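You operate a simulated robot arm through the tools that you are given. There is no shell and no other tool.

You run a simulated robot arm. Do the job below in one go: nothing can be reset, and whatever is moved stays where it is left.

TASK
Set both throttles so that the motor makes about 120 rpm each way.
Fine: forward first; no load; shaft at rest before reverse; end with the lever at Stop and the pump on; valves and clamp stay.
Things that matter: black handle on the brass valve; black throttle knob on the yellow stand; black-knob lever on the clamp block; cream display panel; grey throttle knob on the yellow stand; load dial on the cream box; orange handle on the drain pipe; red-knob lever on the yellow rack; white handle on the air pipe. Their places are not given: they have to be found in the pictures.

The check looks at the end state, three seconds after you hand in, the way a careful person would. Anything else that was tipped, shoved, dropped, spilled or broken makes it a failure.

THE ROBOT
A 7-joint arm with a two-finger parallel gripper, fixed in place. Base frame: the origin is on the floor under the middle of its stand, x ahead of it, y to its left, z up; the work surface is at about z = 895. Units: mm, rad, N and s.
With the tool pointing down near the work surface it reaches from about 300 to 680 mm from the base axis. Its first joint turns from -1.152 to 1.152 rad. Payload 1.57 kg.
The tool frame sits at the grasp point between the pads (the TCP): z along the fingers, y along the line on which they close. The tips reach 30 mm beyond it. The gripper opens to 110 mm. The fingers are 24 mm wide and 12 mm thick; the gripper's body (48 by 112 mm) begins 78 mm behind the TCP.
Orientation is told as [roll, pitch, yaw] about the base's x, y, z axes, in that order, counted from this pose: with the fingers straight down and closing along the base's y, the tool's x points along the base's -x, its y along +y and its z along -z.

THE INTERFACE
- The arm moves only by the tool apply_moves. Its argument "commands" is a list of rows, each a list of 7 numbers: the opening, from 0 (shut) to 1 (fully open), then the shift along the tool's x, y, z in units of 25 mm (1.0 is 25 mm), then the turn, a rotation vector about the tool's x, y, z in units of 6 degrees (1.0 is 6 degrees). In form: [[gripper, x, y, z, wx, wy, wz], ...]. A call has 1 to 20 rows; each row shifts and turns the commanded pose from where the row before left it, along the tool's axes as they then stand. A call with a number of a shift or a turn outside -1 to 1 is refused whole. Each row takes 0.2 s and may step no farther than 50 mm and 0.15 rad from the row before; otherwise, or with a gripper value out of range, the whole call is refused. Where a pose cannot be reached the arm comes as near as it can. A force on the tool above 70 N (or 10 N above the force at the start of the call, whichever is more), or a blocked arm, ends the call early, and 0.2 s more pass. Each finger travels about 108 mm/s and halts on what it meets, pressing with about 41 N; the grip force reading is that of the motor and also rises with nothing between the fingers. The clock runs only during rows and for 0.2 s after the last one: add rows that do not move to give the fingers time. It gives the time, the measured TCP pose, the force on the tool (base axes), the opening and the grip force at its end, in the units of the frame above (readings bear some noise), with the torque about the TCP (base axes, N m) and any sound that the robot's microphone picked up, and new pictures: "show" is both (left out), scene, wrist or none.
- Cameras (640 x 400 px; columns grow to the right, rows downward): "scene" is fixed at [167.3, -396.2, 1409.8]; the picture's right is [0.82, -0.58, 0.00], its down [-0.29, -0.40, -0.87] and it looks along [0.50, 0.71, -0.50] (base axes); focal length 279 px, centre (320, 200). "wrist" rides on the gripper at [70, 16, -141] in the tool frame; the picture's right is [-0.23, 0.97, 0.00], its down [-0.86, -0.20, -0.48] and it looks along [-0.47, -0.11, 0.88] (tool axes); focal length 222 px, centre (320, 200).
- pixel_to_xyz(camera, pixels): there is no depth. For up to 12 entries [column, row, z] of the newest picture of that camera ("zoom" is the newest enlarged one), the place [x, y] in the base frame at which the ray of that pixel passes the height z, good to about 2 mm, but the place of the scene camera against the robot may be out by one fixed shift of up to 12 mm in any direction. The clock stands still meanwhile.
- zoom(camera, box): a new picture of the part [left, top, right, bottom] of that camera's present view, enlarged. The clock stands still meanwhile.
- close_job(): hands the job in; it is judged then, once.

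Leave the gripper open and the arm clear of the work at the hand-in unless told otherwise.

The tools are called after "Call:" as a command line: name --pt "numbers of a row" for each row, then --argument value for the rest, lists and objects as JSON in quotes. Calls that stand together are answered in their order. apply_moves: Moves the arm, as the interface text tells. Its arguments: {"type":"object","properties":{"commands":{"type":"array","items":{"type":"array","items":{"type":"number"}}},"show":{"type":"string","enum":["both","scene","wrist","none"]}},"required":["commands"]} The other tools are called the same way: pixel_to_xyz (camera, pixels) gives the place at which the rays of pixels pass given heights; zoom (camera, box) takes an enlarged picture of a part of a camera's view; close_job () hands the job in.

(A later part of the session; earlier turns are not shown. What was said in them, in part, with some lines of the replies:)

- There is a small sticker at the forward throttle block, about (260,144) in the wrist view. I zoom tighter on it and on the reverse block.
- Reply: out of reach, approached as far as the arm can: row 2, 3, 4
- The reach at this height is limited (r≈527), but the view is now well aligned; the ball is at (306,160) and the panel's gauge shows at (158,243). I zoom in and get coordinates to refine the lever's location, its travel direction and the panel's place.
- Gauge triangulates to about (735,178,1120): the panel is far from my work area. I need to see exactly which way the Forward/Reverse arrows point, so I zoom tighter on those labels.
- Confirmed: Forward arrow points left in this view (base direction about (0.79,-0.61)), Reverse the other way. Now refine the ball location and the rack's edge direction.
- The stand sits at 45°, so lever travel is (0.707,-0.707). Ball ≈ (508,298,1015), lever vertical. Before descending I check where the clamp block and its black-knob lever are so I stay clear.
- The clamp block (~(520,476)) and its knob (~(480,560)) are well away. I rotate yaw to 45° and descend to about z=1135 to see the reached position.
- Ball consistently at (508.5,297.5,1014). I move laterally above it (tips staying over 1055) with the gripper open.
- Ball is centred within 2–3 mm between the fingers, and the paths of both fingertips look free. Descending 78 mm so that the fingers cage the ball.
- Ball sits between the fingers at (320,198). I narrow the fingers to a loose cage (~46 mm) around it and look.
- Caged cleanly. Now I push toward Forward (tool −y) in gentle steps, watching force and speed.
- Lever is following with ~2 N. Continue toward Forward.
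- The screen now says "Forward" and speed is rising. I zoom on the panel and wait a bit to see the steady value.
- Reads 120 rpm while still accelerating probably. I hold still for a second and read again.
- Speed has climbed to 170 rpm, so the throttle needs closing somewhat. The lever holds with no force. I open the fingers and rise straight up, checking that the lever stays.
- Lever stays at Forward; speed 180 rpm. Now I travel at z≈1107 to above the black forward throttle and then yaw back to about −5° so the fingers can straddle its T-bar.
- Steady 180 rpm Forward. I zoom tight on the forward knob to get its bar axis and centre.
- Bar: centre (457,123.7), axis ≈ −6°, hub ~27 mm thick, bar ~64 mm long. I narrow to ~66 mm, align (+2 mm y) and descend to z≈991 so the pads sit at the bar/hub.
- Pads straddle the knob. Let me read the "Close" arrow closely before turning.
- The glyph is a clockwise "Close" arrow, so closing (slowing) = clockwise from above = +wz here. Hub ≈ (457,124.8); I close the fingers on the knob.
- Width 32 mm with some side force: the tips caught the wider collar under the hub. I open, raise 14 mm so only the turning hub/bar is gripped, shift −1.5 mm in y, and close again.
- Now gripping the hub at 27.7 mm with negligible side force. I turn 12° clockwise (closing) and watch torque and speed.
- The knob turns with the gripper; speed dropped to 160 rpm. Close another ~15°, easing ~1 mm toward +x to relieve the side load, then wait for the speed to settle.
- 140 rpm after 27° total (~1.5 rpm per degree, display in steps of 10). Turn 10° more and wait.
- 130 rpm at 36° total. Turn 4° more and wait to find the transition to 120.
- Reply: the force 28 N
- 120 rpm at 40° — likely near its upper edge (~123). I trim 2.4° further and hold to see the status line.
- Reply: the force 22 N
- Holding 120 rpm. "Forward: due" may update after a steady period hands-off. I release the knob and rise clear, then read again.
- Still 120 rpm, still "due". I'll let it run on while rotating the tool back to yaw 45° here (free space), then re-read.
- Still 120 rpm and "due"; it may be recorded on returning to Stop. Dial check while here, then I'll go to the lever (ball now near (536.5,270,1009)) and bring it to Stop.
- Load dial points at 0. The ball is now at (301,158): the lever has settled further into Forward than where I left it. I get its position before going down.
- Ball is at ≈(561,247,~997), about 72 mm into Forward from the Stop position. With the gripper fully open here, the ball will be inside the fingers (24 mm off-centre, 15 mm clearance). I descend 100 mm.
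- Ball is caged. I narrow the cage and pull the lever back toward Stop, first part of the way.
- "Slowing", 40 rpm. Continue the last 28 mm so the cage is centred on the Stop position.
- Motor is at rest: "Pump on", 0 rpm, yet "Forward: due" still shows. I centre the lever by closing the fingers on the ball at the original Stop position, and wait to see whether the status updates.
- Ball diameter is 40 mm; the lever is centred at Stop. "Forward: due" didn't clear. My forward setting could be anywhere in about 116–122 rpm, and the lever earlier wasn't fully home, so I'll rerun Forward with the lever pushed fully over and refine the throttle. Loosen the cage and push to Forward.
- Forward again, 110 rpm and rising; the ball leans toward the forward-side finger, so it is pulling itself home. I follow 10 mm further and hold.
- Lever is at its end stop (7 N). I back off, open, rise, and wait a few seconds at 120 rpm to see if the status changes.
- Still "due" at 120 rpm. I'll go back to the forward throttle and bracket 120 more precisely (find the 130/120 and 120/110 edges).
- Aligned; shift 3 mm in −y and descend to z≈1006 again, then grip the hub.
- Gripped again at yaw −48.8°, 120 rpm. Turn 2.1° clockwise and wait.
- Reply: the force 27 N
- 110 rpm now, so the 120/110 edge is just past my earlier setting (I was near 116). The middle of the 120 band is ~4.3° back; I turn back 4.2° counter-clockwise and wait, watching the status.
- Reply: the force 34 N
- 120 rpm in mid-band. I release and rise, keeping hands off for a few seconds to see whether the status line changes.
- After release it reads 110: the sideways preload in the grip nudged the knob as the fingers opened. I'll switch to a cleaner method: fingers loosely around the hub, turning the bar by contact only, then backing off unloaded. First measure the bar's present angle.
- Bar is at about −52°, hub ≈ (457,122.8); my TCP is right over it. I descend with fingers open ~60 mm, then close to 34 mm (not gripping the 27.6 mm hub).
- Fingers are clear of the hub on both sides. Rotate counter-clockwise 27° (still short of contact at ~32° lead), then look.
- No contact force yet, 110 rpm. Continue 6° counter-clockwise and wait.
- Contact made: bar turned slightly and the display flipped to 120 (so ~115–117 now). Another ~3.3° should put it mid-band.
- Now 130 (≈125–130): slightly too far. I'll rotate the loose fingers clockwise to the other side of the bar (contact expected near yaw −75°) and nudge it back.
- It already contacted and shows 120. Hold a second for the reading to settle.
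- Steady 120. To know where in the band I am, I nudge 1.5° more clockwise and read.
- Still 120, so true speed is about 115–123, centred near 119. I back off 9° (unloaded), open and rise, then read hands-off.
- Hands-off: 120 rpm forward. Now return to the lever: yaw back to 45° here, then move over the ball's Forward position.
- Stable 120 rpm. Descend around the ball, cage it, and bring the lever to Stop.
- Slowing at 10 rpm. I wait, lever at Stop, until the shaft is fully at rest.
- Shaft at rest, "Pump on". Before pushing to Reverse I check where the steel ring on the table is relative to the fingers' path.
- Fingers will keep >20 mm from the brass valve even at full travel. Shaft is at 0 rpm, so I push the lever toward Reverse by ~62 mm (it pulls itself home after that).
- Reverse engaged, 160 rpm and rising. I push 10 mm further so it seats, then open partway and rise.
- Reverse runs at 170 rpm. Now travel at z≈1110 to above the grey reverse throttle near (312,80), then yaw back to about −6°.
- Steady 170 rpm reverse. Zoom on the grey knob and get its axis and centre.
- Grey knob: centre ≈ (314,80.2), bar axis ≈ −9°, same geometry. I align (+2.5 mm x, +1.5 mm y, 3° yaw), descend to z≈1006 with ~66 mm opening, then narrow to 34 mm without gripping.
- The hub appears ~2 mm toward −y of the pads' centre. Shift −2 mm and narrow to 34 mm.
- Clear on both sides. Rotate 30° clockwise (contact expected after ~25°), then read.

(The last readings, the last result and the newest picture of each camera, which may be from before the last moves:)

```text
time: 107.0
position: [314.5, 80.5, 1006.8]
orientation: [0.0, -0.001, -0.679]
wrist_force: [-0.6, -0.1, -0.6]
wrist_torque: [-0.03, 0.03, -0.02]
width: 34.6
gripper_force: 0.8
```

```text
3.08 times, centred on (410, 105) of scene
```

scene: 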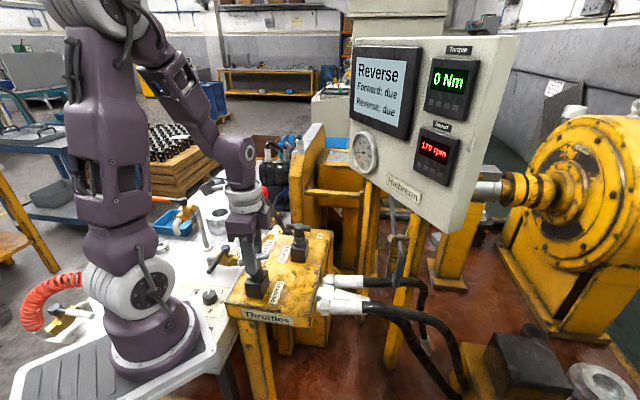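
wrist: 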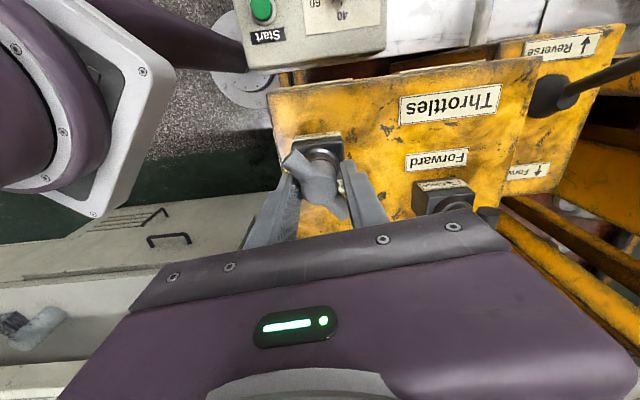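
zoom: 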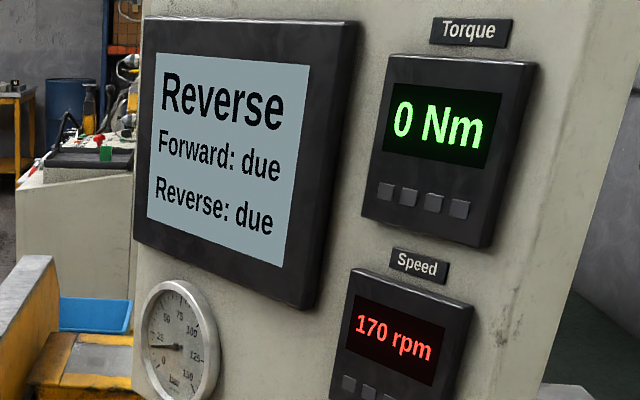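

Contact just begins (width 34.6), still 170. Push 12° further clockwise and wait.

Call:
apply_moves --pt "0.31 0 0 0 0 0 0.5" --pt "0.31 0 0 0 0 0 0.5" --pt "0.31 0 0 0 0 0 0.5" --pt "0.31 0 0 0 0 0 0.5" --pt "0.31 0 0 0 0 0 0" --pt "0.31 0 0 0 0 0 0" --pt "0.31 0 0 0 0 0 0" --pt "0.31 0 0 0 0 0 0" --pt "0.31 0 0 0 0 0 0" --pt "0.31 0 0 0 0 0 0"

Call:
zoom --camera "wrist" --box '[240, 100, 400, 240]'

Call:
zoom --camera "scene" --box '[345, 40, 475, 170]'

```text
time: 109.2
position: [313.9, 79.7, 1006.2]
orientation: [0.0, 0.0, -0.888]
wrist_force: [-0.5, -0.6, 0.8]
wrist_torque: [-0.04, 0.03, -0.01]
width: 35.2
gripper_force: 0.6
```

scene: 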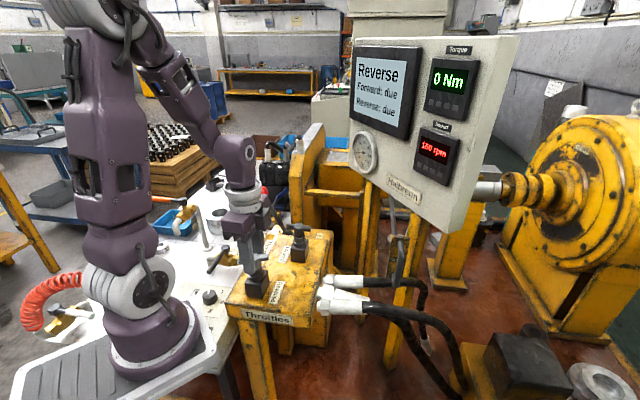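
wrist: 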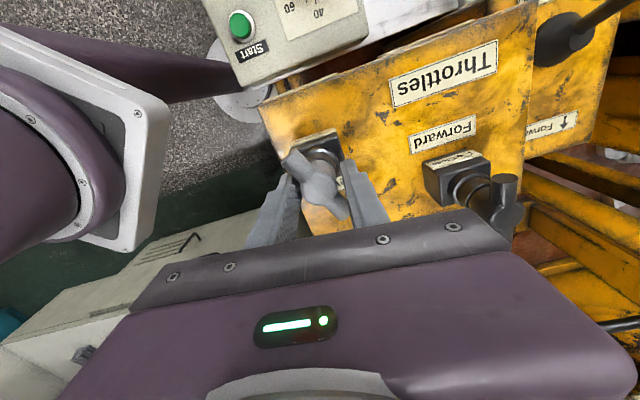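

```text
2.86 times, centred on (320, 170) of wrist
```

zoom: 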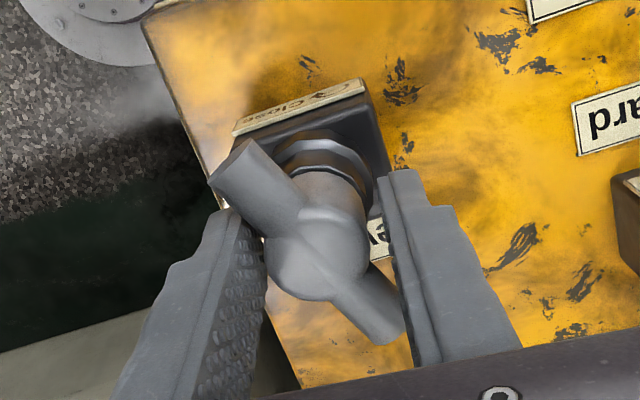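

```text
3.08 times, centred on (410, 105) of scene
```

zoom: 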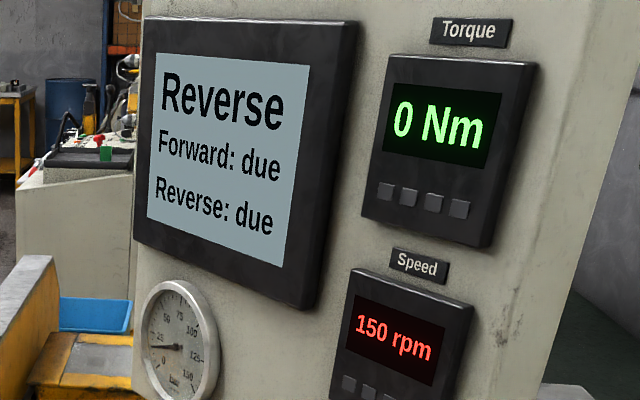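

150 rpm. Push 10° more and wait.

Call:
apply_moves --pt "0.31 0 0 0 0 0 0.5" --pt "0.31 0 0 0 0 0 0.5" --pt "0.31 0 0 0 0 0 0.5" --pt "0.31 0 0 0 0 0 0.2" --pt "0.31 0 0 0 0 0 0" --pt "0.31 0 0 0 0 0 0" --pt "0.31 0 0 0 0 0 0" --pt "0.31 0 0 0 0 0 0" --pt "0.31 0 0 0 0 0 0" --pt "0.31 0 0 0 0 0 0"

Call:
zoom --camera "scene" --box '[345, 40, 475, 170]'

```text
time: 111.4
position: [314.9, 81.1, 1006.9]
orientation: [-0.001, 0.002, -1.064]
wrist_force: [-0.6, 0.0, -1.3]
wrist_torque: [0.0, -0.01, -0.02]
width: 34.7
gripper_force: 0.1
```

scene: 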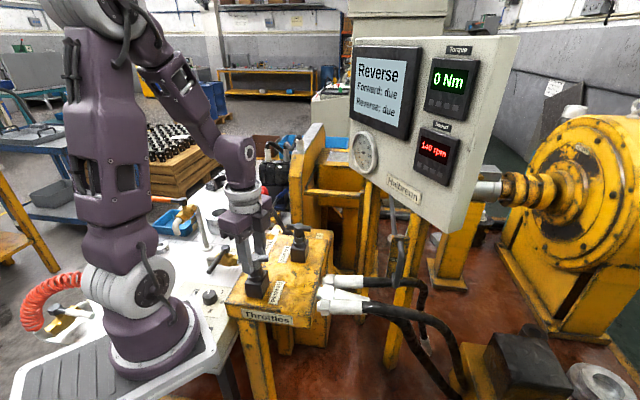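
wrist: 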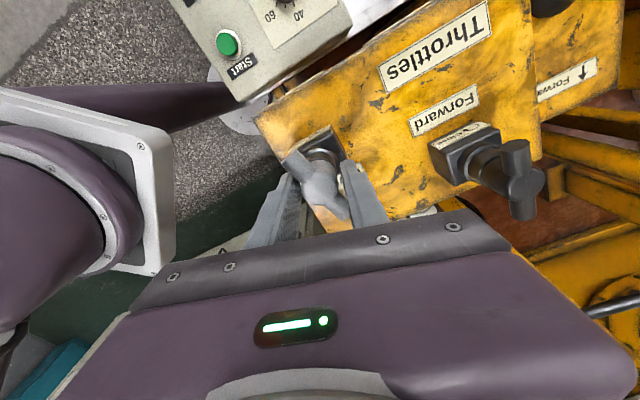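

```text
3.08 times, centred on (410, 105) of scene
```

zoom: 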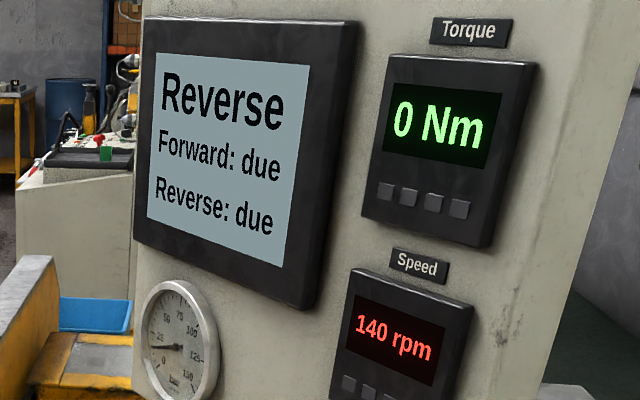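

140 rpm. Push 6° more and wait.

Call:
apply_moves --pt "0.31 0 0 0 0 0 0.5" --pt "0.31 0 0 0 0 0 0.5" --pt "0.31 0 0 0 0 0 0" --pt "0.31 0 0 0 0 0 0" --pt "0.31 0 0 0 0 0 0" --pt "0.31 0 0 0 0 0 0" --pt "0.31 0 0 0 0 0 0" --pt "0.31 0 0 0 0 0 0" --show "scene"

Call:
zoom --camera "scene" --box '[345, 40, 475, 170]'

```text
time: 113.2
position: [314.0, 80.8, 1006.1]
orientation: [0.0, -0.002, -1.17]
wrist_force: [-0.5, 0.0, -0.3]
wrist_torque: [-0.02, 0.02, 0.0]
width: 34.5
gripper_force: 0.6
```

scene: 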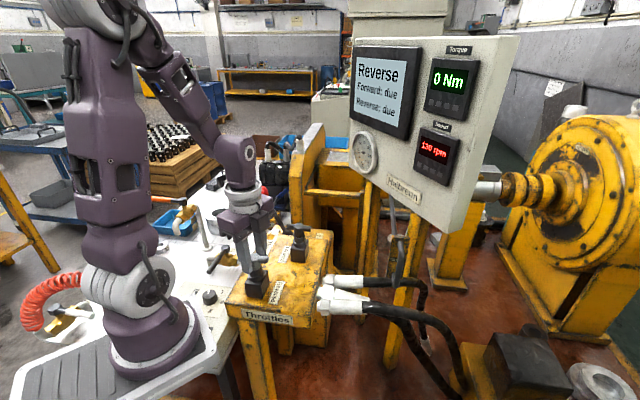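

```text
3.08 times, centred on (410, 105) of scene
```

zoom: 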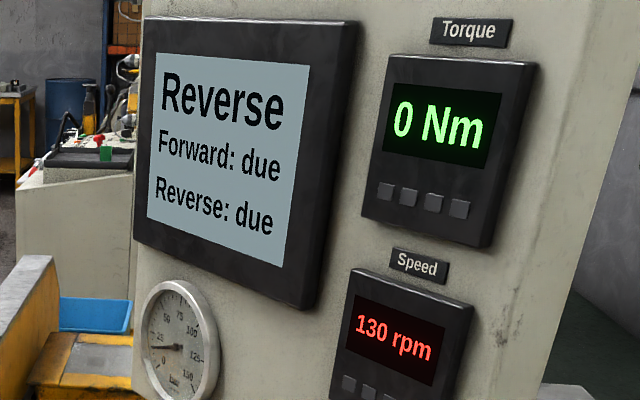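

130 rpm at yaw −67°. Push 2° and wait, looking for the 130→120 edge.

Call:
apply_moves --pt "0.31 0 0 0 0 0 0.34" --pt "0.31 0 0 0 0 0 0" --pt "0.31 0 0 0 0 0 0" --pt "0.31 0 0 0 0 0 0" --pt "0.31 0 0 0 0 0 0" --pt "0.31 0 0 0 0 0 0" --pt "0.31 0 0 0 0 0 0" --show "scene"

Call:
zoom --camera "scene" --box '[345, 40, 475, 170]'

```text
time: 114.8
position: [313.7, 79.6, 1007.2]
orientation: [0.0, -0.002, -1.206]
wrist_force: [-0.7, -1.0, 0.2]
wrist_torque: [0.01, 0.02, 0.01]
width: 34.8
gripper_force: 0.7
```

scene: 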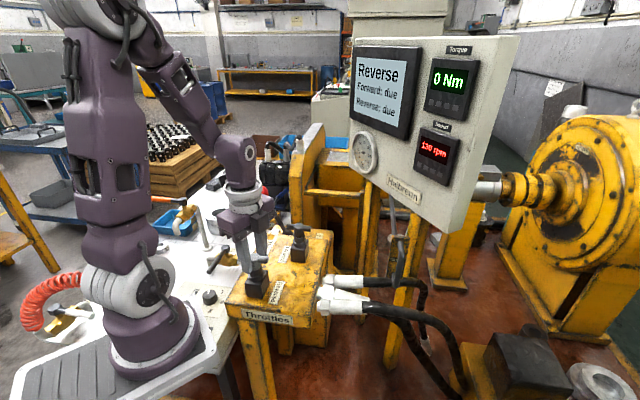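

```text
3.08 times, centred on (410, 105) of scene
```

zoom: 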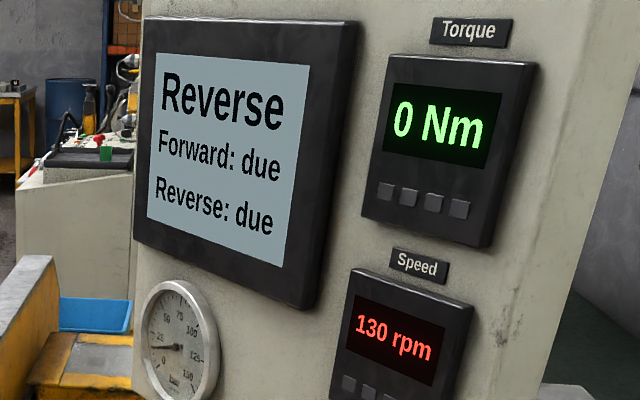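

Still 130. Another 2°.

Call:
apply_moves --pt "0.31 0 0 0 0 0 0.34" --pt "0.31 0 0 0 0 0 0" --pt "0.31 0 0 0 0 0 0" --pt "0.31 0 0 0 0 0 0" --pt "0.31 0 0 0 0 0 0" --pt "0.31 0 0 0 0 0 0" --pt "0.31 0 0 0 0 0 0" --show "scene"

Call:
zoom --camera "scene" --box '[345, 40, 475, 170]'

```text
time: 116.4
position: [314.0, 79.2, 1006.9]
orientation: [0.001, -0.001, -1.242]
wrist_force: [-1.3, 0.5, -0.2]
wrist_torque: [0.02, 0.01, 0.0]
width: 34.8
gripper_force: 0.0
```

scene: 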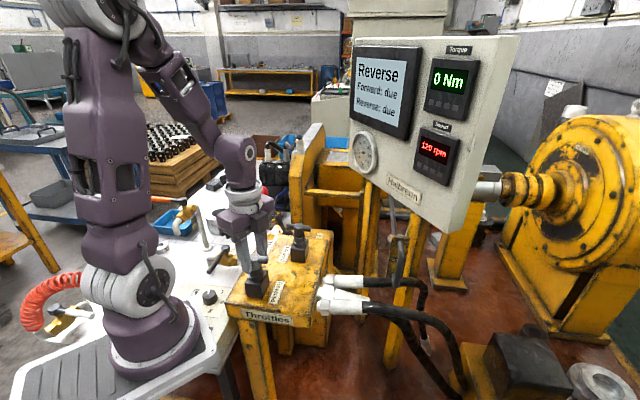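

```text
3.08 times, centred on (410, 105) of scene
```

zoom: 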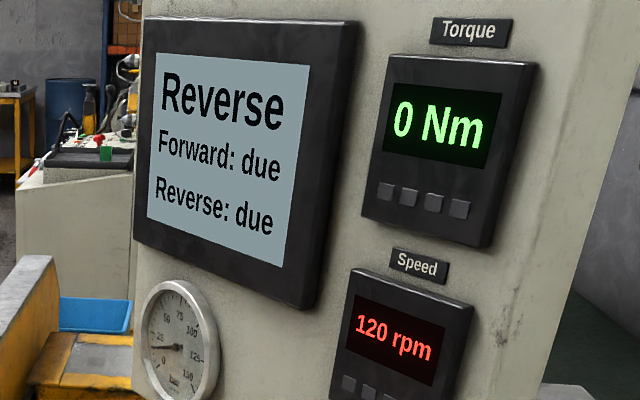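

Flipped to 120 (so ≈122–125). Push 2.8° more to sit mid-band, then hold and read.

Call:
apply_moves --pt "0.31 0 0 0 0 0 0.47" --pt "0.31 0 0 0 0 0 0" --pt "0.31 0 0 0 0 0 0" --pt "0.31 0 0 0 0 0 0" --pt "0.31 0 0 0 0 0 0" --pt "0.31 0 0 0 0 0 0" --pt "0.31 0 0 0 0 0 0" --pt "0.31 0 0 0 0 0 0" --pt "0.31 0 0 0 0 0 0"

Call:
zoom --camera "scene" --box '[345, 40, 475, 170]'

Call:
zoom --camera "wrist" --box '[240, 100, 400, 240]'

```text
time: 118.4
position: [314.5, 79.4, 1007.2]
orientation: [-0.001, 0.001, -1.292]
wrist_force: [-0.2, 0.4, -0.1]
wrist_torque: [0.02, 0.01, -0.01]
width: 34.8
gripper_force: 0.1
```

scene: 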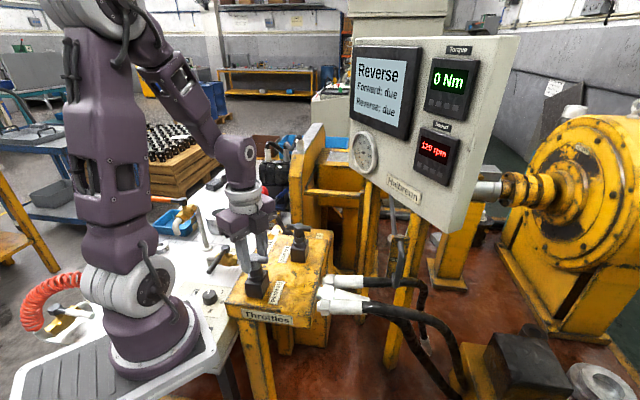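
wrist: 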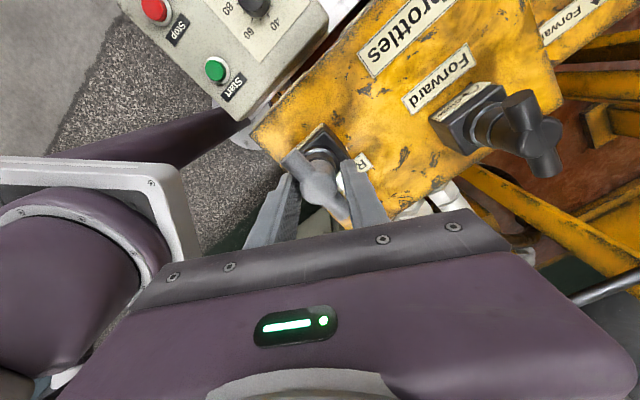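

```text
3.08 times, centred on (410, 105) of scene
```

zoom: 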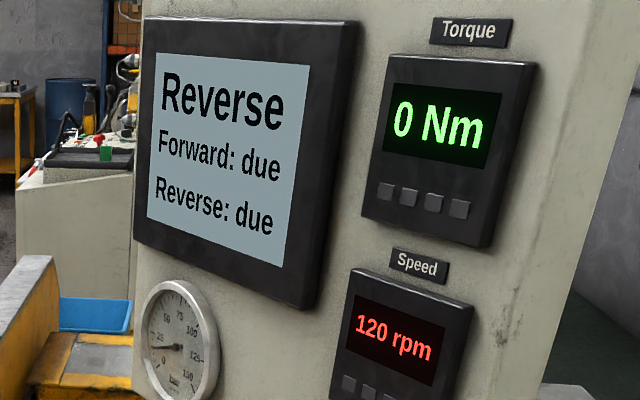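

```text
2.86 times, centred on (320, 170) of wrist
```

zoom: 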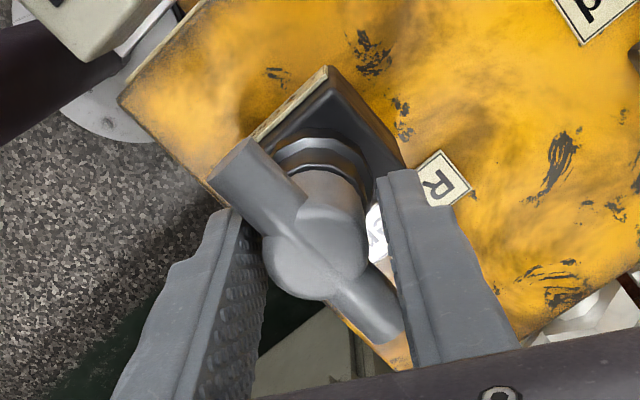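

Reverse reads 120. Back off 11° unloaded, open, rise, and read hands-off.

Call:
apply_moves --pt "0.31 0 0 0 0 0 -0.6" --pt "0.31 0 0 0 0 0 -0.6" --pt "0.4 0 0 0 0 0 -0.6" --pt "0.55 0 0 0 0 0 0" --pt "0.55 0 0 0 0 0 0" --pt "0.55 0 0 -0.8 0 0 0" --pt "0.55 0 0 -1 0 0 0" --pt "0.55 0 0 -1 0 0 0" --pt "0.55 0 0 -1 0 0 0" --pt "0.55 0 0 -0.2 0 0 0" --pt "0.55 0 0 0 0 0 0" --pt "0.55 0 0 0 0 0 0" --pt "0.55 0 0 0 0 0 0"

Call:
zoom --camera "scene" --box '[345, 40, 475, 170]'

Call:
zoom --camera "scene" --box '[190, 150, 350, 310]'

```text
time: 121.2
position: [315.5, 80.7, 1107.5]
orientation: [0.001, 0.0, -1.102]
wrist_force: [0.0, -0.7, 0.1]
wrist_torque: [-0.01, 0.02, 0.01]
width: 60.4
gripper_force: 0.1
```

scene: 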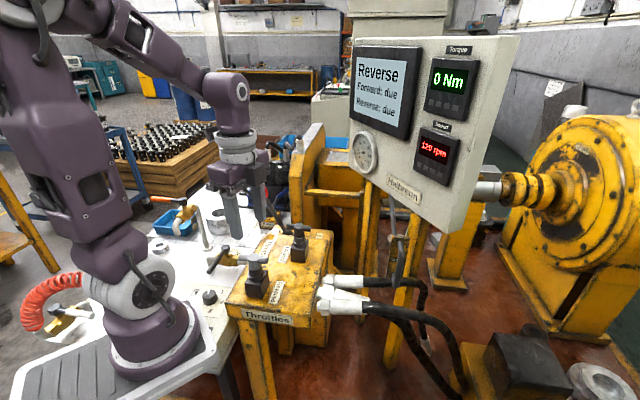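
wrist: 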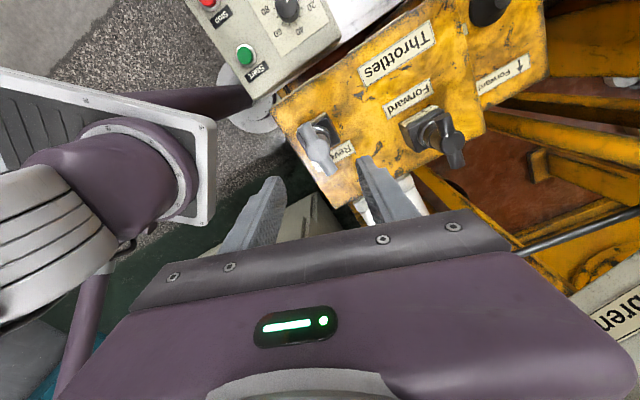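

```text
3.08 times, centred on (410, 105) of scene
```

zoom: 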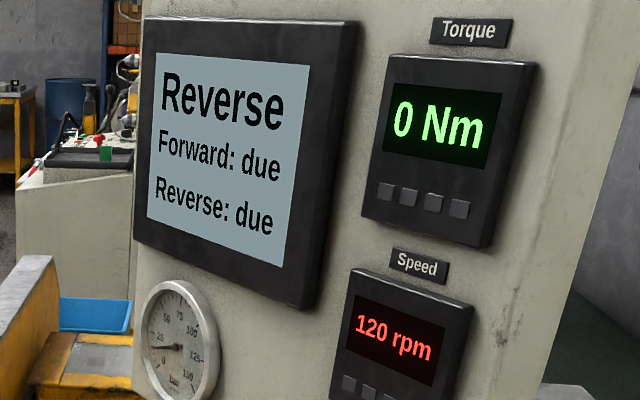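

```text
2.50 times, centred on (270, 230) of scene
```

zoom: 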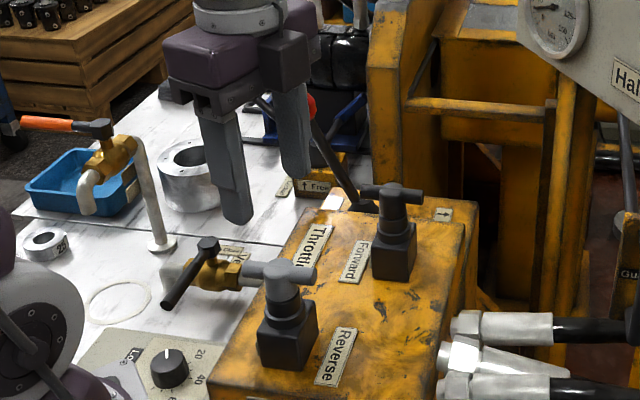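

Reverse holds 120 rpm hands-off; torque 0. Both "due" lines evidently don't respond to no-load runs. Now rotate back to yaw 45° and go to the lever, which sits near (455,351) in Reverse.

Call:
apply_moves --pt "0.55 0 0 0 0 0 -1" --pt "0.6 0 0 0 0 0 -1" --pt "0.7 0 0 0 0 0 -1" --pt "0.8 0 0 0 0 0 -1" --pt "0.8 0 0 0 0 0 -1" --pt "0.8 0 0 0 0 0 -1" --pt "0.8 0 0 0 0 0 -1" --pt "0.8 0 0 0 0 0 -1" --pt "0.8 0 0 0 0 0 -1" --pt "0.8 0 0 0 0 0 -1" --pt "0.8 0 0 0 0 0 -1" --pt "0.8 0 0 0 0 0 -1" --pt "0.8 0 0 0 0 0 -1" --pt "0.8 0 0 0 0 0 -1" --pt "0.8 0 0 0 0 0 -1" --pt "0.8 0 0 0 0 0 -1" --pt "0.8 0 0 0 0 0 -1" --pt "0.8 0 0 0 0 0 -1" --pt "0.8 0 0 0 0 0 0" --show "none"

Call:
apply_moves --pt "0.8 -0.966 0.275 0 0 0 0" --pt "0.8 -0.966 0.275 0 0 0 0" --pt "0.8 -0.966 0.275 0 0 0 0" --pt "0.8 -0.966 0.275 0 0 0 0" --pt "0.8 -0.966 0.275 0 0 0 0" --pt "0.8 -0.966 0.275 0 0 0 0" --pt "0.8 -0.966 0.275 0 0 0 0" --pt "0.8 -0.966 0.275 0 0 0 0" --pt "0.8 -0.966 0.275 0 0 0 0" --pt "0.8 -0.966 0.275 0 0 0 0" --pt "0.8 -0.966 0.275 0 0 0 0" --pt "0.8 -0.966 0.275 0 0 0 0" --pt "0.8 0 0 0 0 0 0"

Call:
zoom --camera "wrist" --box '[220, 80, 420, 240]'

Call:
zoom --camera "scene" --box '[345, 40, 475, 170]'

```text
time: 125.2
position: [313.9, 81.1, 1105.3]
orientation: [0.0, 0.0, 0.782]
wrist_force: [0.2, 1.2, 0.3]
wrist_torque: [0.04, 0.01, -0.04]
width: 88.2
gripper_force: 0.1
```

```text
time: 128.0
position: [460.0, 343.0, 1107.9]
orientation: [0.001, 0.0, 0.783]
wrist_force: [0.3, 0.8, 0.3]
wrist_torque: [-0.01, 0.0, 0.01]
width: 87.8
gripper_force: 0.1
```

scene: 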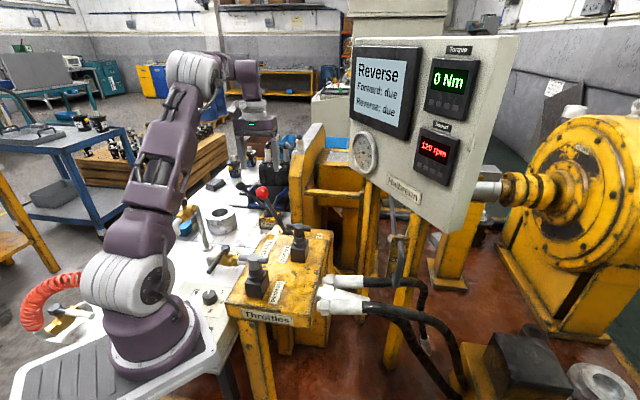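
wrist: 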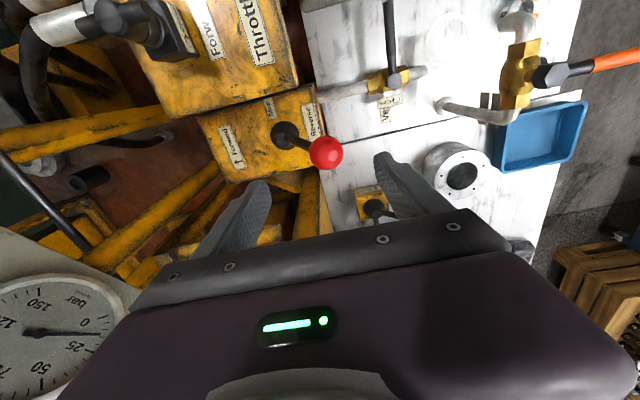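

```text
2.50 times, centred on (320, 160) of wrist
```

zoom: 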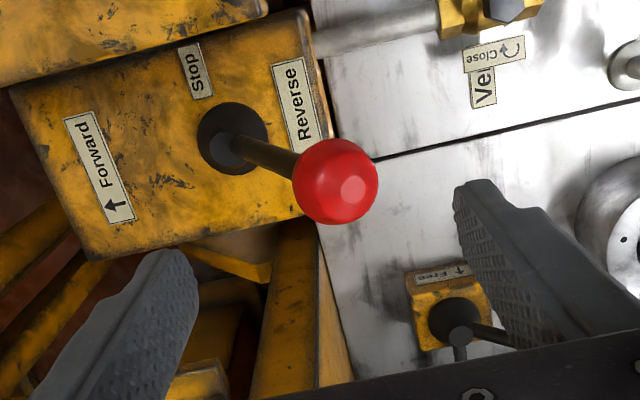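

```text
3.08 times, centred on (410, 105) of scene
```

zoom: 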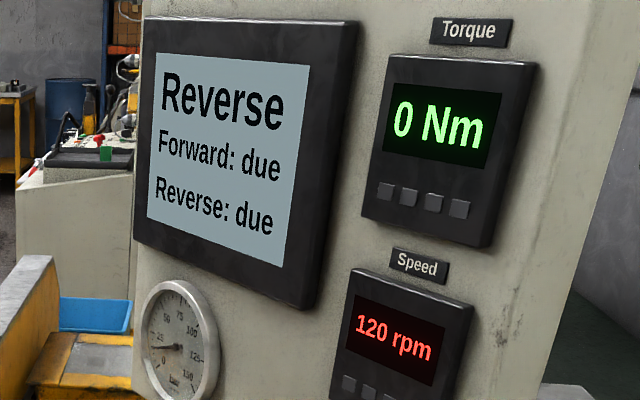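

Still 120 rpm. Get the ball location before descending.

Call:
pixel_to_xyz --camera "wrist" --pixels '[[326.4, 152.4, 995], [326.4, 152.4, 1000], [326.4, 152.4, 1005]]'

```text
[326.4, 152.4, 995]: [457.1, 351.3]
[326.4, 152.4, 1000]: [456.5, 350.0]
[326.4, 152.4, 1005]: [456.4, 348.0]
```

Ball at (457,350.5). Descend around it, cage, and bring the lever back to Stop (stopping at centre, never past it).

Call:
apply_moves --pt "0.8 -0.1 0 0.856 0 0 0" --pt "0.8 0 0 0.856 0 0 0" --pt "0.8 0 0 0.856 0 0 0" --pt "0.8 0 0 0.856 0 0 0" --pt "0.8 0 0 0.856 0 0 0" --pt "0.65 0 0 0 0 0 0" --pt "0.5 0 0 0 0 0 0" --pt "0.45 0 0 0 0 0 0" --pt "0.45 0 0 0 0 0 0"

Call:
zoom --camera "wrist" --box '[220, 80, 420, 240]'

```text
time: 130.0
position: [460.9, 343.6, 1001.4]
orientation: [-0.001, -0.001, 0.784]
wrist_force: [-2.7, 0.9, 0.9]
wrist_torque: [-0.02, 0.03, 0.05]
width: 51.2
gripper_force: 1.2
```

scene: 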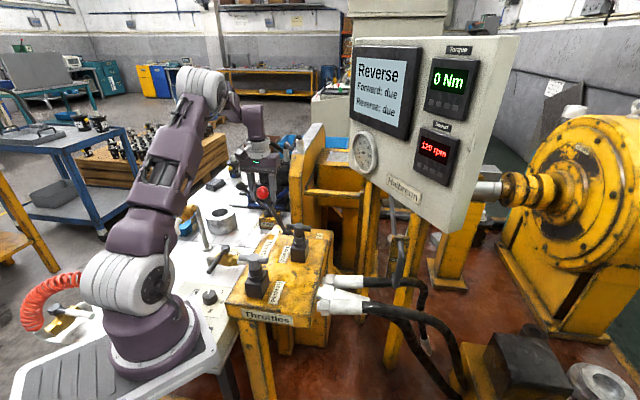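
wrist: 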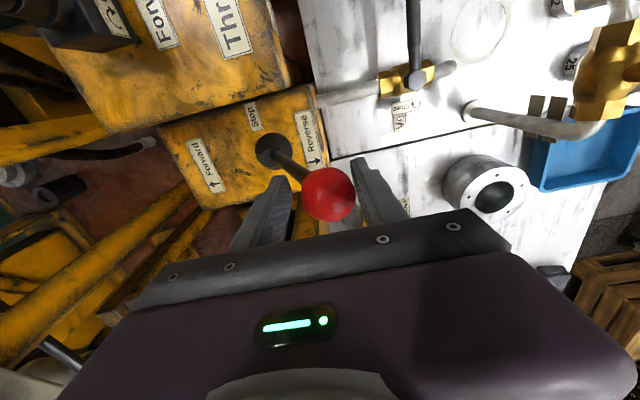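

```text
2.50 times, centred on (320, 160) of wrist
```

zoom: 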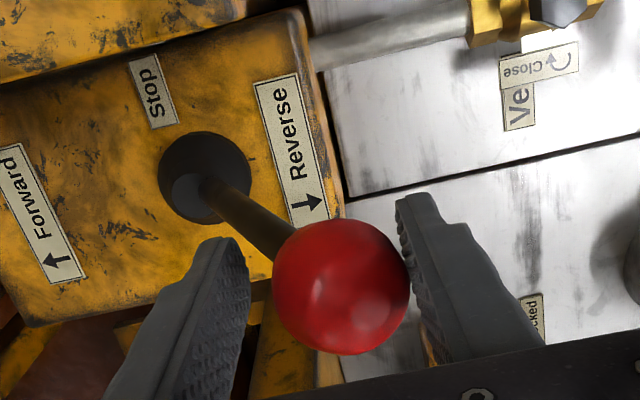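

Caged. Move 66 mm toward Stop.

Call:
apply_moves --pt "0.45 -0.006 -0.379 -0.063 0 0 0" --pt "0.45 -0.006 -0.379 -0.063 0 0 0" --pt "0.45 -0.006 -0.379 -0.063 0 0 0" --pt "0.45 -0.006 -0.379 -0.063 0 0 0" --pt "0.45 -0.006 -0.379 -0.063 0 0 0" --pt "0.45 -0.006 -0.379 -0.063 0 0 0" --pt "0.45 -0.006 -0.379 -0.063 0 0 0" --pt "0.45 0 0 0 0 0 0" --pt "0.45 0 0 0 0 0 0" --pt "0.45 0 0 0 0 0 0" --pt "0.45 0 0 0 0 0 0" --pt "0.45 0 0 0 0 0 0" --pt "0.45 0 0 0 0 0 0"

Call:
zoom --camera "wrist" --box '[220, 80, 420, 240]'

Call:
zoom --camera "scene" --box '[345, 40, 475, 170]'

```text
time: 132.8
position: [509.9, 296.4, 1012.5]
orientation: [0.001, -0.001, 0.784]
wrist_force: [0.0, -0.2, -0.3]
wrist_torque: [-0.01, -0.03, 0.01]
width: 49.8
gripper_force: 0.1
```

scene: 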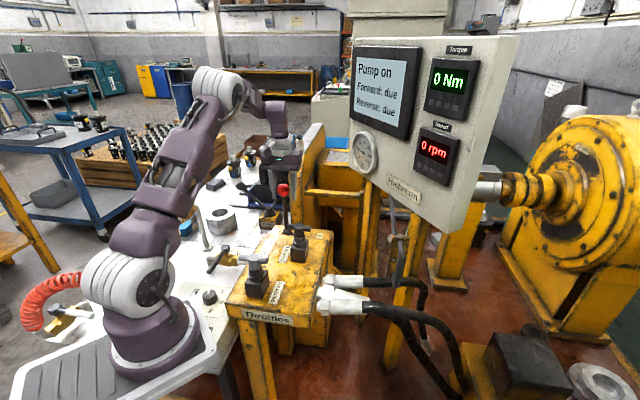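
wrist: 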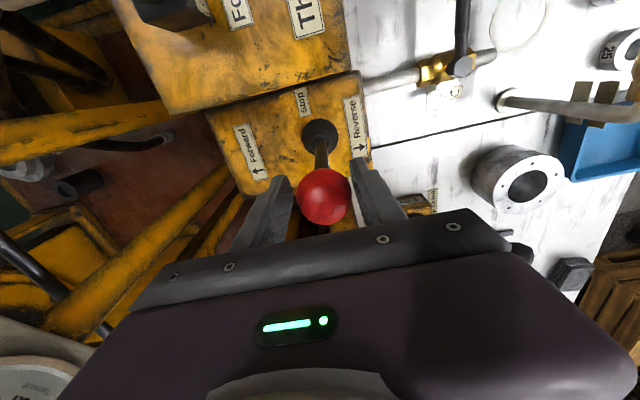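

```text
2.50 times, centred on (320, 160) of wrist
```

zoom: 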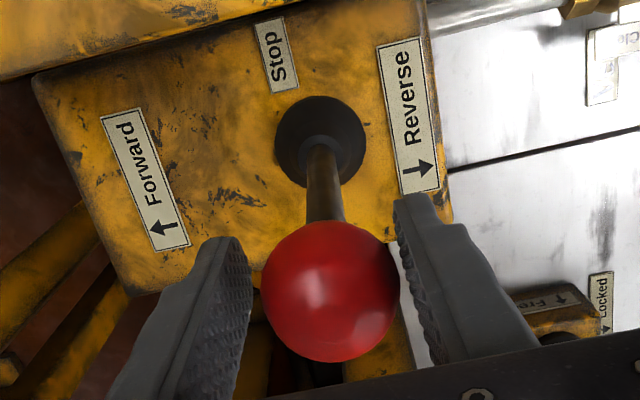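

```text
3.08 times, centred on (410, 105) of scene
```

zoom: 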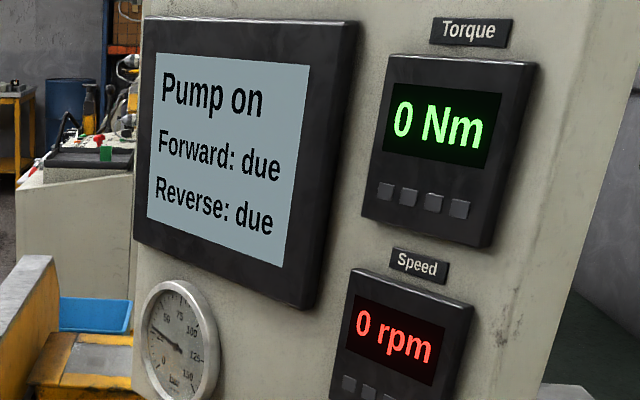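

Shaft at rest, "Pump on", lever at Stop. Since the second throttle was changed after the first was set, I do one short forward verification run (from rest, throttles untouched): push the lever to Forward and read the steady speed.

Call:
apply_moves --pt "0.45 0 -0.4 0.02 0 0 0" --pt "0.45 0 -0.4 0.03 0 0 0" --pt "0.45 0 -0.4 0.05 0 0 0" --pt "0.45 0 -0.4 0.07 0 0 0" --pt "0.45 0 -0.4 0.1 0 0 0" --pt "0.45 0 -0.4 0.1 0 0 0" --pt "0.45 0 0 0 0 0 0" --pt "0.45 0 0 0 0 0 0" --pt "0.45 0 0 0 0 0 0" --pt "0.45 0 0 0 0 0 0" --pt "0.45 0 0 0 0 0 0" --pt "0.45 0 0 0 0 0 0" --pt "0.45 0 0 0 0 0 0" --pt "0.45 0 0 0 0 0 0" --pt "0.45 0 0 0 0 0 0" --pt "0.45 0 0 0 0 0 0"

Call:
zoom --camera "scene" --box '[345, 40, 475, 170]'

Call:
zoom --camera "wrist" --box '[220, 80, 420, 240]'

```text
time: 136.2
position: [551.1, 255.7, 1001.1]
orientation: [-0.001, 0.0, 0.784]
wrist_force: [0.2, 0.9, -0.5]
wrist_torque: [0.02, 0.03, 0.03]
width: 49.7
gripper_force: 0.0
```

scene: 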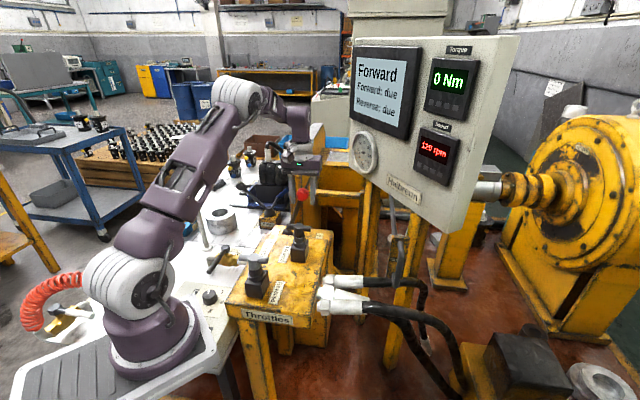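
wrist: 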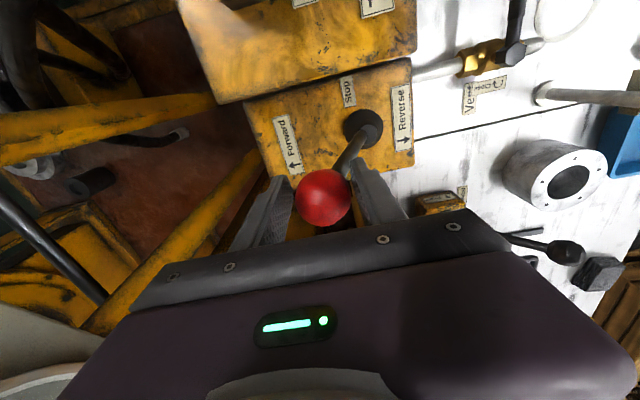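

```text
3.08 times, centred on (410, 105) of scene
```

zoom: 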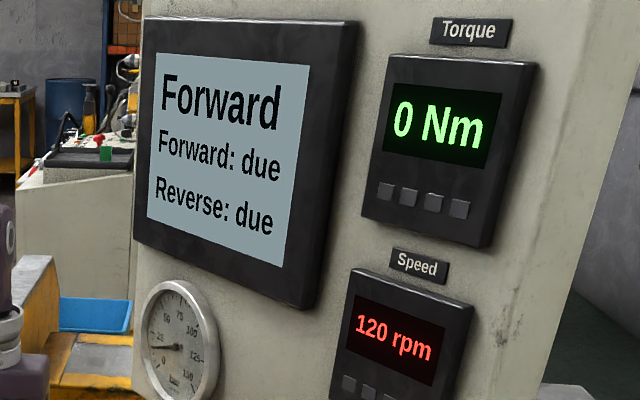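

```text
2.50 times, centred on (320, 160) of wrist
```

zoom: 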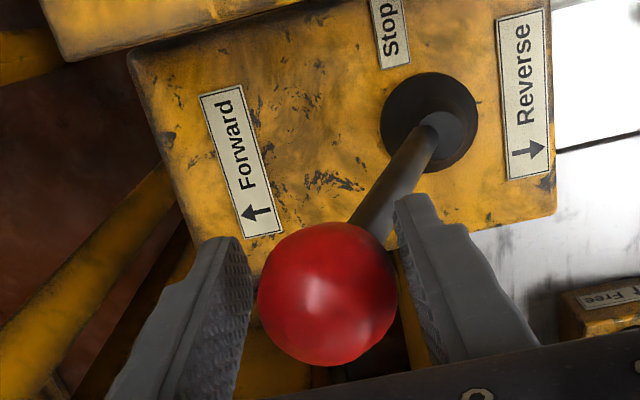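

Forward verified at 120 rpm with both throttles set. Return the lever to Stop.

Call:
apply_moves --pt "0.45 0 0.398 -0.075 0 0 0" --pt "0.45 0 0.398 -0.075 0 0 0" --pt "0.45 0 0.398 -0.075 0 0 0" --pt "0.45 0 0.398 -0.075 0 0 0" --pt "0.45 0 0.398 -0.075 0 0 0" --pt "0.45 0 0.398 -0.075 0 0 0" --pt "0.45 0 0 0 0 0 0" --pt "0.45 0 0 0 0 0 0" --pt "0.45 0 0 0 0 0 0" --pt "0.45 0 0 0 0 0 0" --pt "0.45 0 0 0 0 0 0" --pt "0.45 0 0 0 0 0 0" --pt "0.45 0 0 0 0 0 0" --pt "0.45 0 0 0 0 0 0"

Call:
zoom --camera "wrist" --box '[220, 80, 420, 240]'

Call:
zoom --camera "scene" --box '[345, 40, 475, 170]'

```text
time: 139.2
position: [508.9, 298.0, 1012.2]
orientation: [0.0, 0.0, 0.784]
wrist_force: [0.4, -1.2, -0.3]
wrist_torque: [-0.01, -0.01, -0.01]
width: 49.7
gripper_force: 0.0
```

scene: 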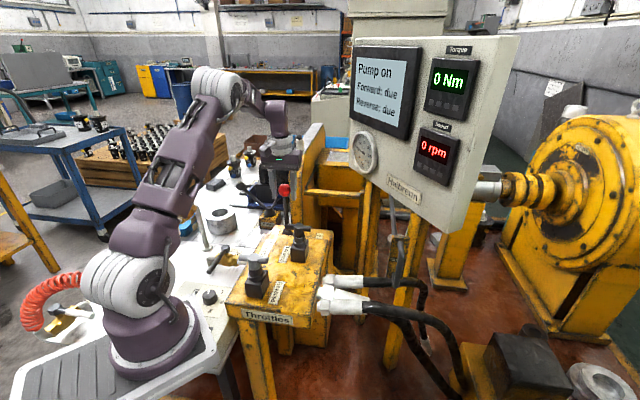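
wrist: 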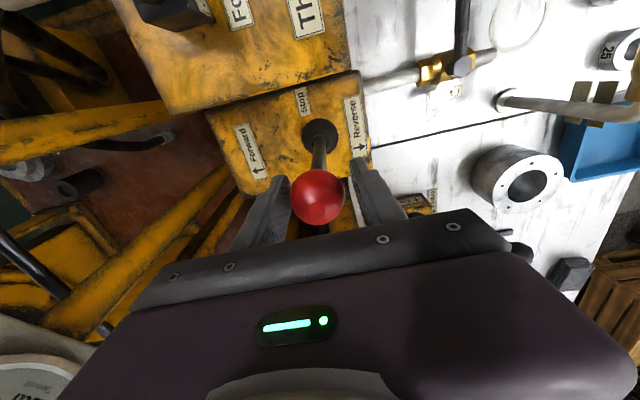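

```text
2.50 times, centred on (320, 160) of wrist
```

zoom: 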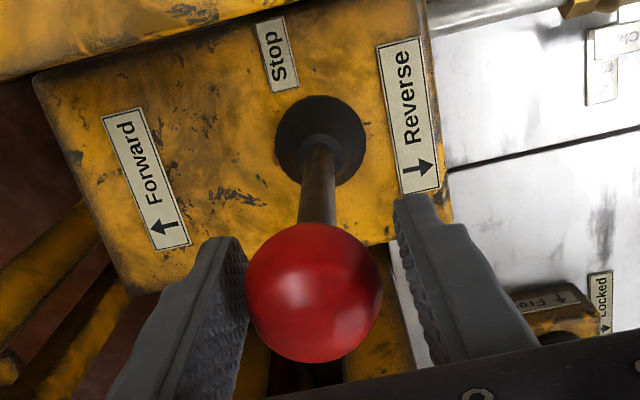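

```text
3.08 times, centred on (410, 105) of scene
```

zoom: 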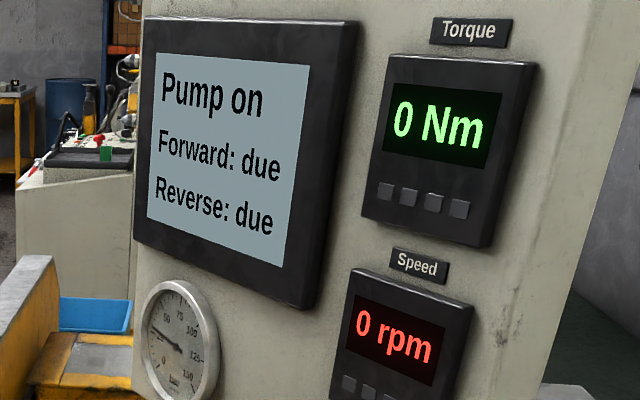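

At rest, "Pump on", 0 rpm. I gently centre the ball at the Stop position by closing to just its width, then open and rise clear.

Call:
apply_moves --pt "0.4 0 0 0 0 0 0" --pt "0.37 0 0 0 0 0 0" --pt "0.37 0 0 0 0 0 0" --pt "0.5 0 0 0 0 0 0" --pt "0.7 0 0 0 0 0 0" --pt "0.9 0 0 0 0 0 0" --pt "0.9 0 0 0 0 0 0" --pt "0.9 0 0 -1 0 0 0" --pt "0.9 0 0 -1 0 0 0" --pt "0.9 0 0 -1 0 0 0" --pt "0.9 0 0 -1 0 0 0" --pt "0.9 0 0 -1 0 0 0" --pt "0.9 0 0 0 0 0 0"

Call:
zoom --camera "wrist" --box '[220, 80, 420, 240]'

Call:
zoom --camera "scene" --box '[190, 150, 350, 310]'

```text
time: 142.0
position: [507.7, 296.2, 1137.3]
orientation: [0.001, 0.001, 0.782]
wrist_force: [-0.5, -0.5, -0.1]
wrist_torque: [-0.02, 0.04, 0.0]
width: 98.9
gripper_force: 0.2
```

scene: 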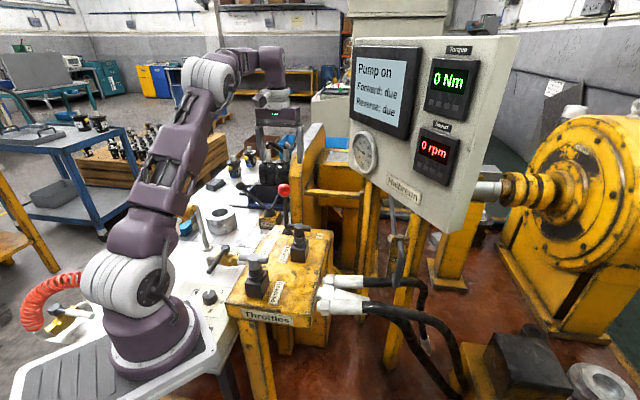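
wrist: 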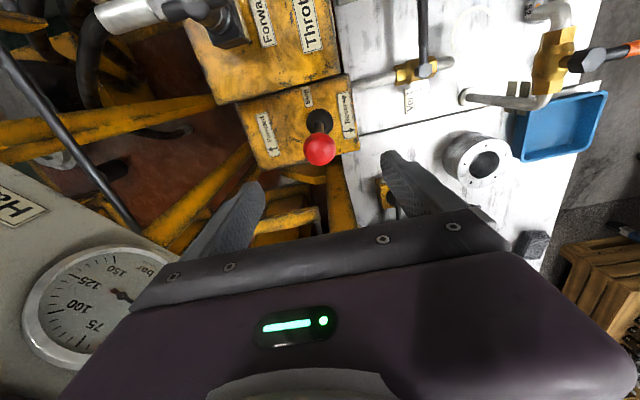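

```text
2.50 times, centred on (320, 160) of wrist
```

zoom: 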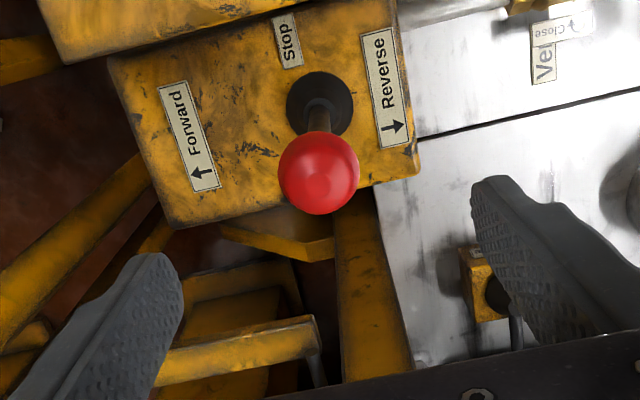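

```text
2.50 times, centred on (270, 230) of scene
```

zoom: 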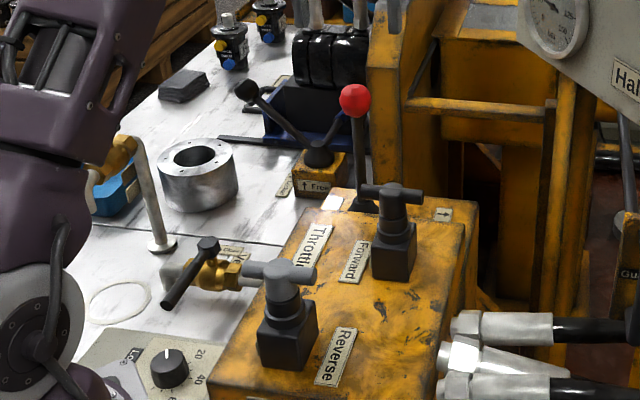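

Lever upright at Stop, everything else in place. I withdraw the arm up and back, open the gripper fully, and watch a few seconds for drift.

Call:
apply_moves --pt "1 0.3 0 -1 0 0 0" --pt "1 0.8 0 -0.9 0 0 0" --pt "1 0.8 0 -0.9 0 0 0" --pt "1 0.8 0 -0.9 0 0 0" --pt "1 0.8 0 -0.9 0 0 0" --pt "1 0 0 0 0 0 0" --pt "1 0 0 0 0 0 0" --pt "1 0 0 0 0 0 0" --pt "1 0 0 0 0 0 0" --pt "1 0 0 0 0 0 0" --pt "1 0 0 0 0 0 0" --pt "1 0 0 0 0 0 0" --pt "1 0 0 0 0 0 0" --pt "1 0 0 0 0 0 0" --pt "1 0 0 0 0 0 0" --pt "1 0 0 0 0 0 0" --pt "1 0 0 0 0 0 0" --pt "1 0 0 0 0 0 0"

Call:
zoom --camera "scene" --box '[190, 150, 350, 310]'

Call:
zoom --camera "scene" --box '[345, 40, 475, 170]'

Call:
zoom --camera "wrist" --box '[220, 80, 420, 240]'

```text
time: 145.8
position: [447.9, 233.9, 1253.6]
orientation: [-0.001, 0.001, 0.784]
wrist_force: [-0.5, 0.3, -0.1]
wrist_torque: [0.01, -0.02, 0.03]
width: 110.0
gripper_force: 0.0
```

scene: 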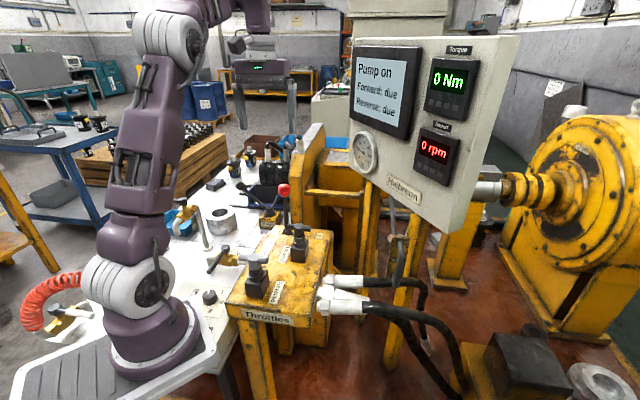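
wrist: 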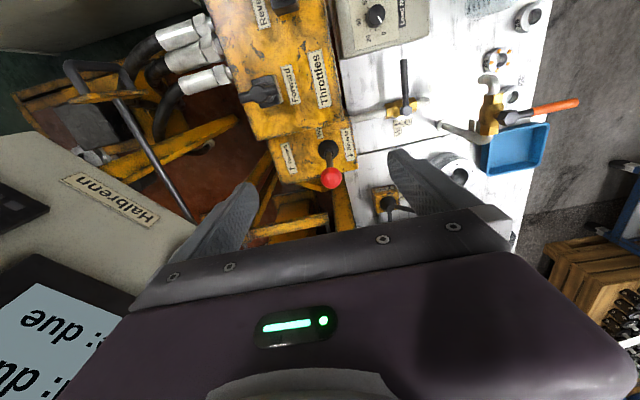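

```text
2.50 times, centred on (270, 230) of scene
```

zoom: 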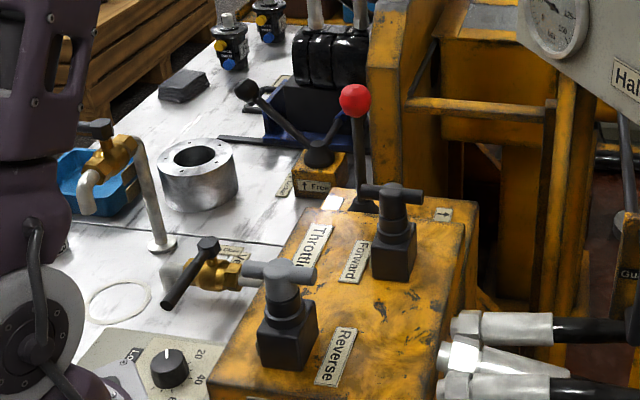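

```text
3.08 times, centred on (410, 105) of scene
```

zoom: 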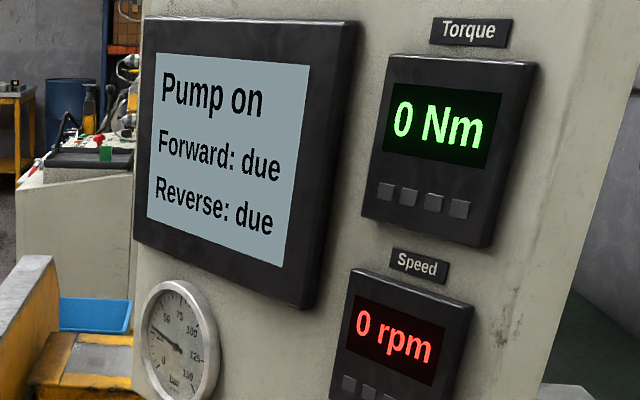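

```text
2.50 times, centred on (320, 160) of wrist
```

zoom: 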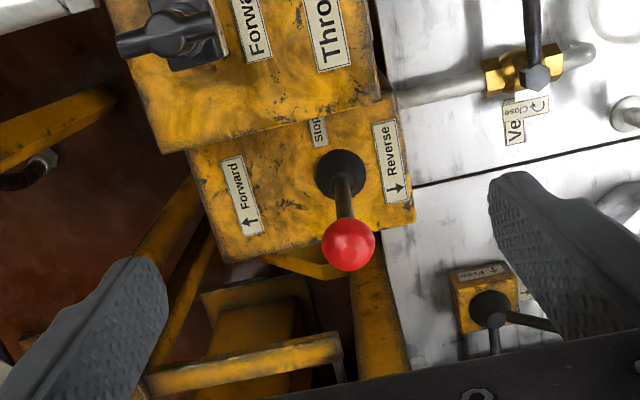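

Everything is stable: lever upright at Stop, "Pump on", 0 rpm, 0 Nm, load dial at 0. Valves and clamp are untouched, both throttles are set to 120 rpm (Forward re-verified after Reverse was set), and the arm is clear with the gripper open. Both "due" lines on the panel never changed during the no-load runs. Handing in.

Call:
close_job

```text
The job is handed in.
```

Both throttles are set so the motor reads 120 rpm forward and 120 rpm in reverse, with no load. I handed the job in with the lever at Stop, the pump on and the shaft at 0 rpm.

- **Order:** I ran forward first and let the shaft stop completely before switching to reverse. After setting the reverse throttle I ran forward once more as a check, and it still read 120 rpm.
- **Accuracy:** the display only moves in steps of 10 rpm. Assuming it rounds to the nearest 10, I estimate forward at about 115–123 rpm and reverse at about 118–121 rpm.
- **First forward setting:** it slipped to 110 rpm when the gripper let go of the knob. I reset it without gripping the knob and it then held at 120.
- **Panel status:** the screen still shows "Forward: due" and "Reverse: due". Neither line changed while the motor ran at 120 rpm, and I don't know what clears them.
- **Everything else:** the load dial stayed at 0, and the valves and clamp were not touched. The gripper was left open and the arm clear of the work.
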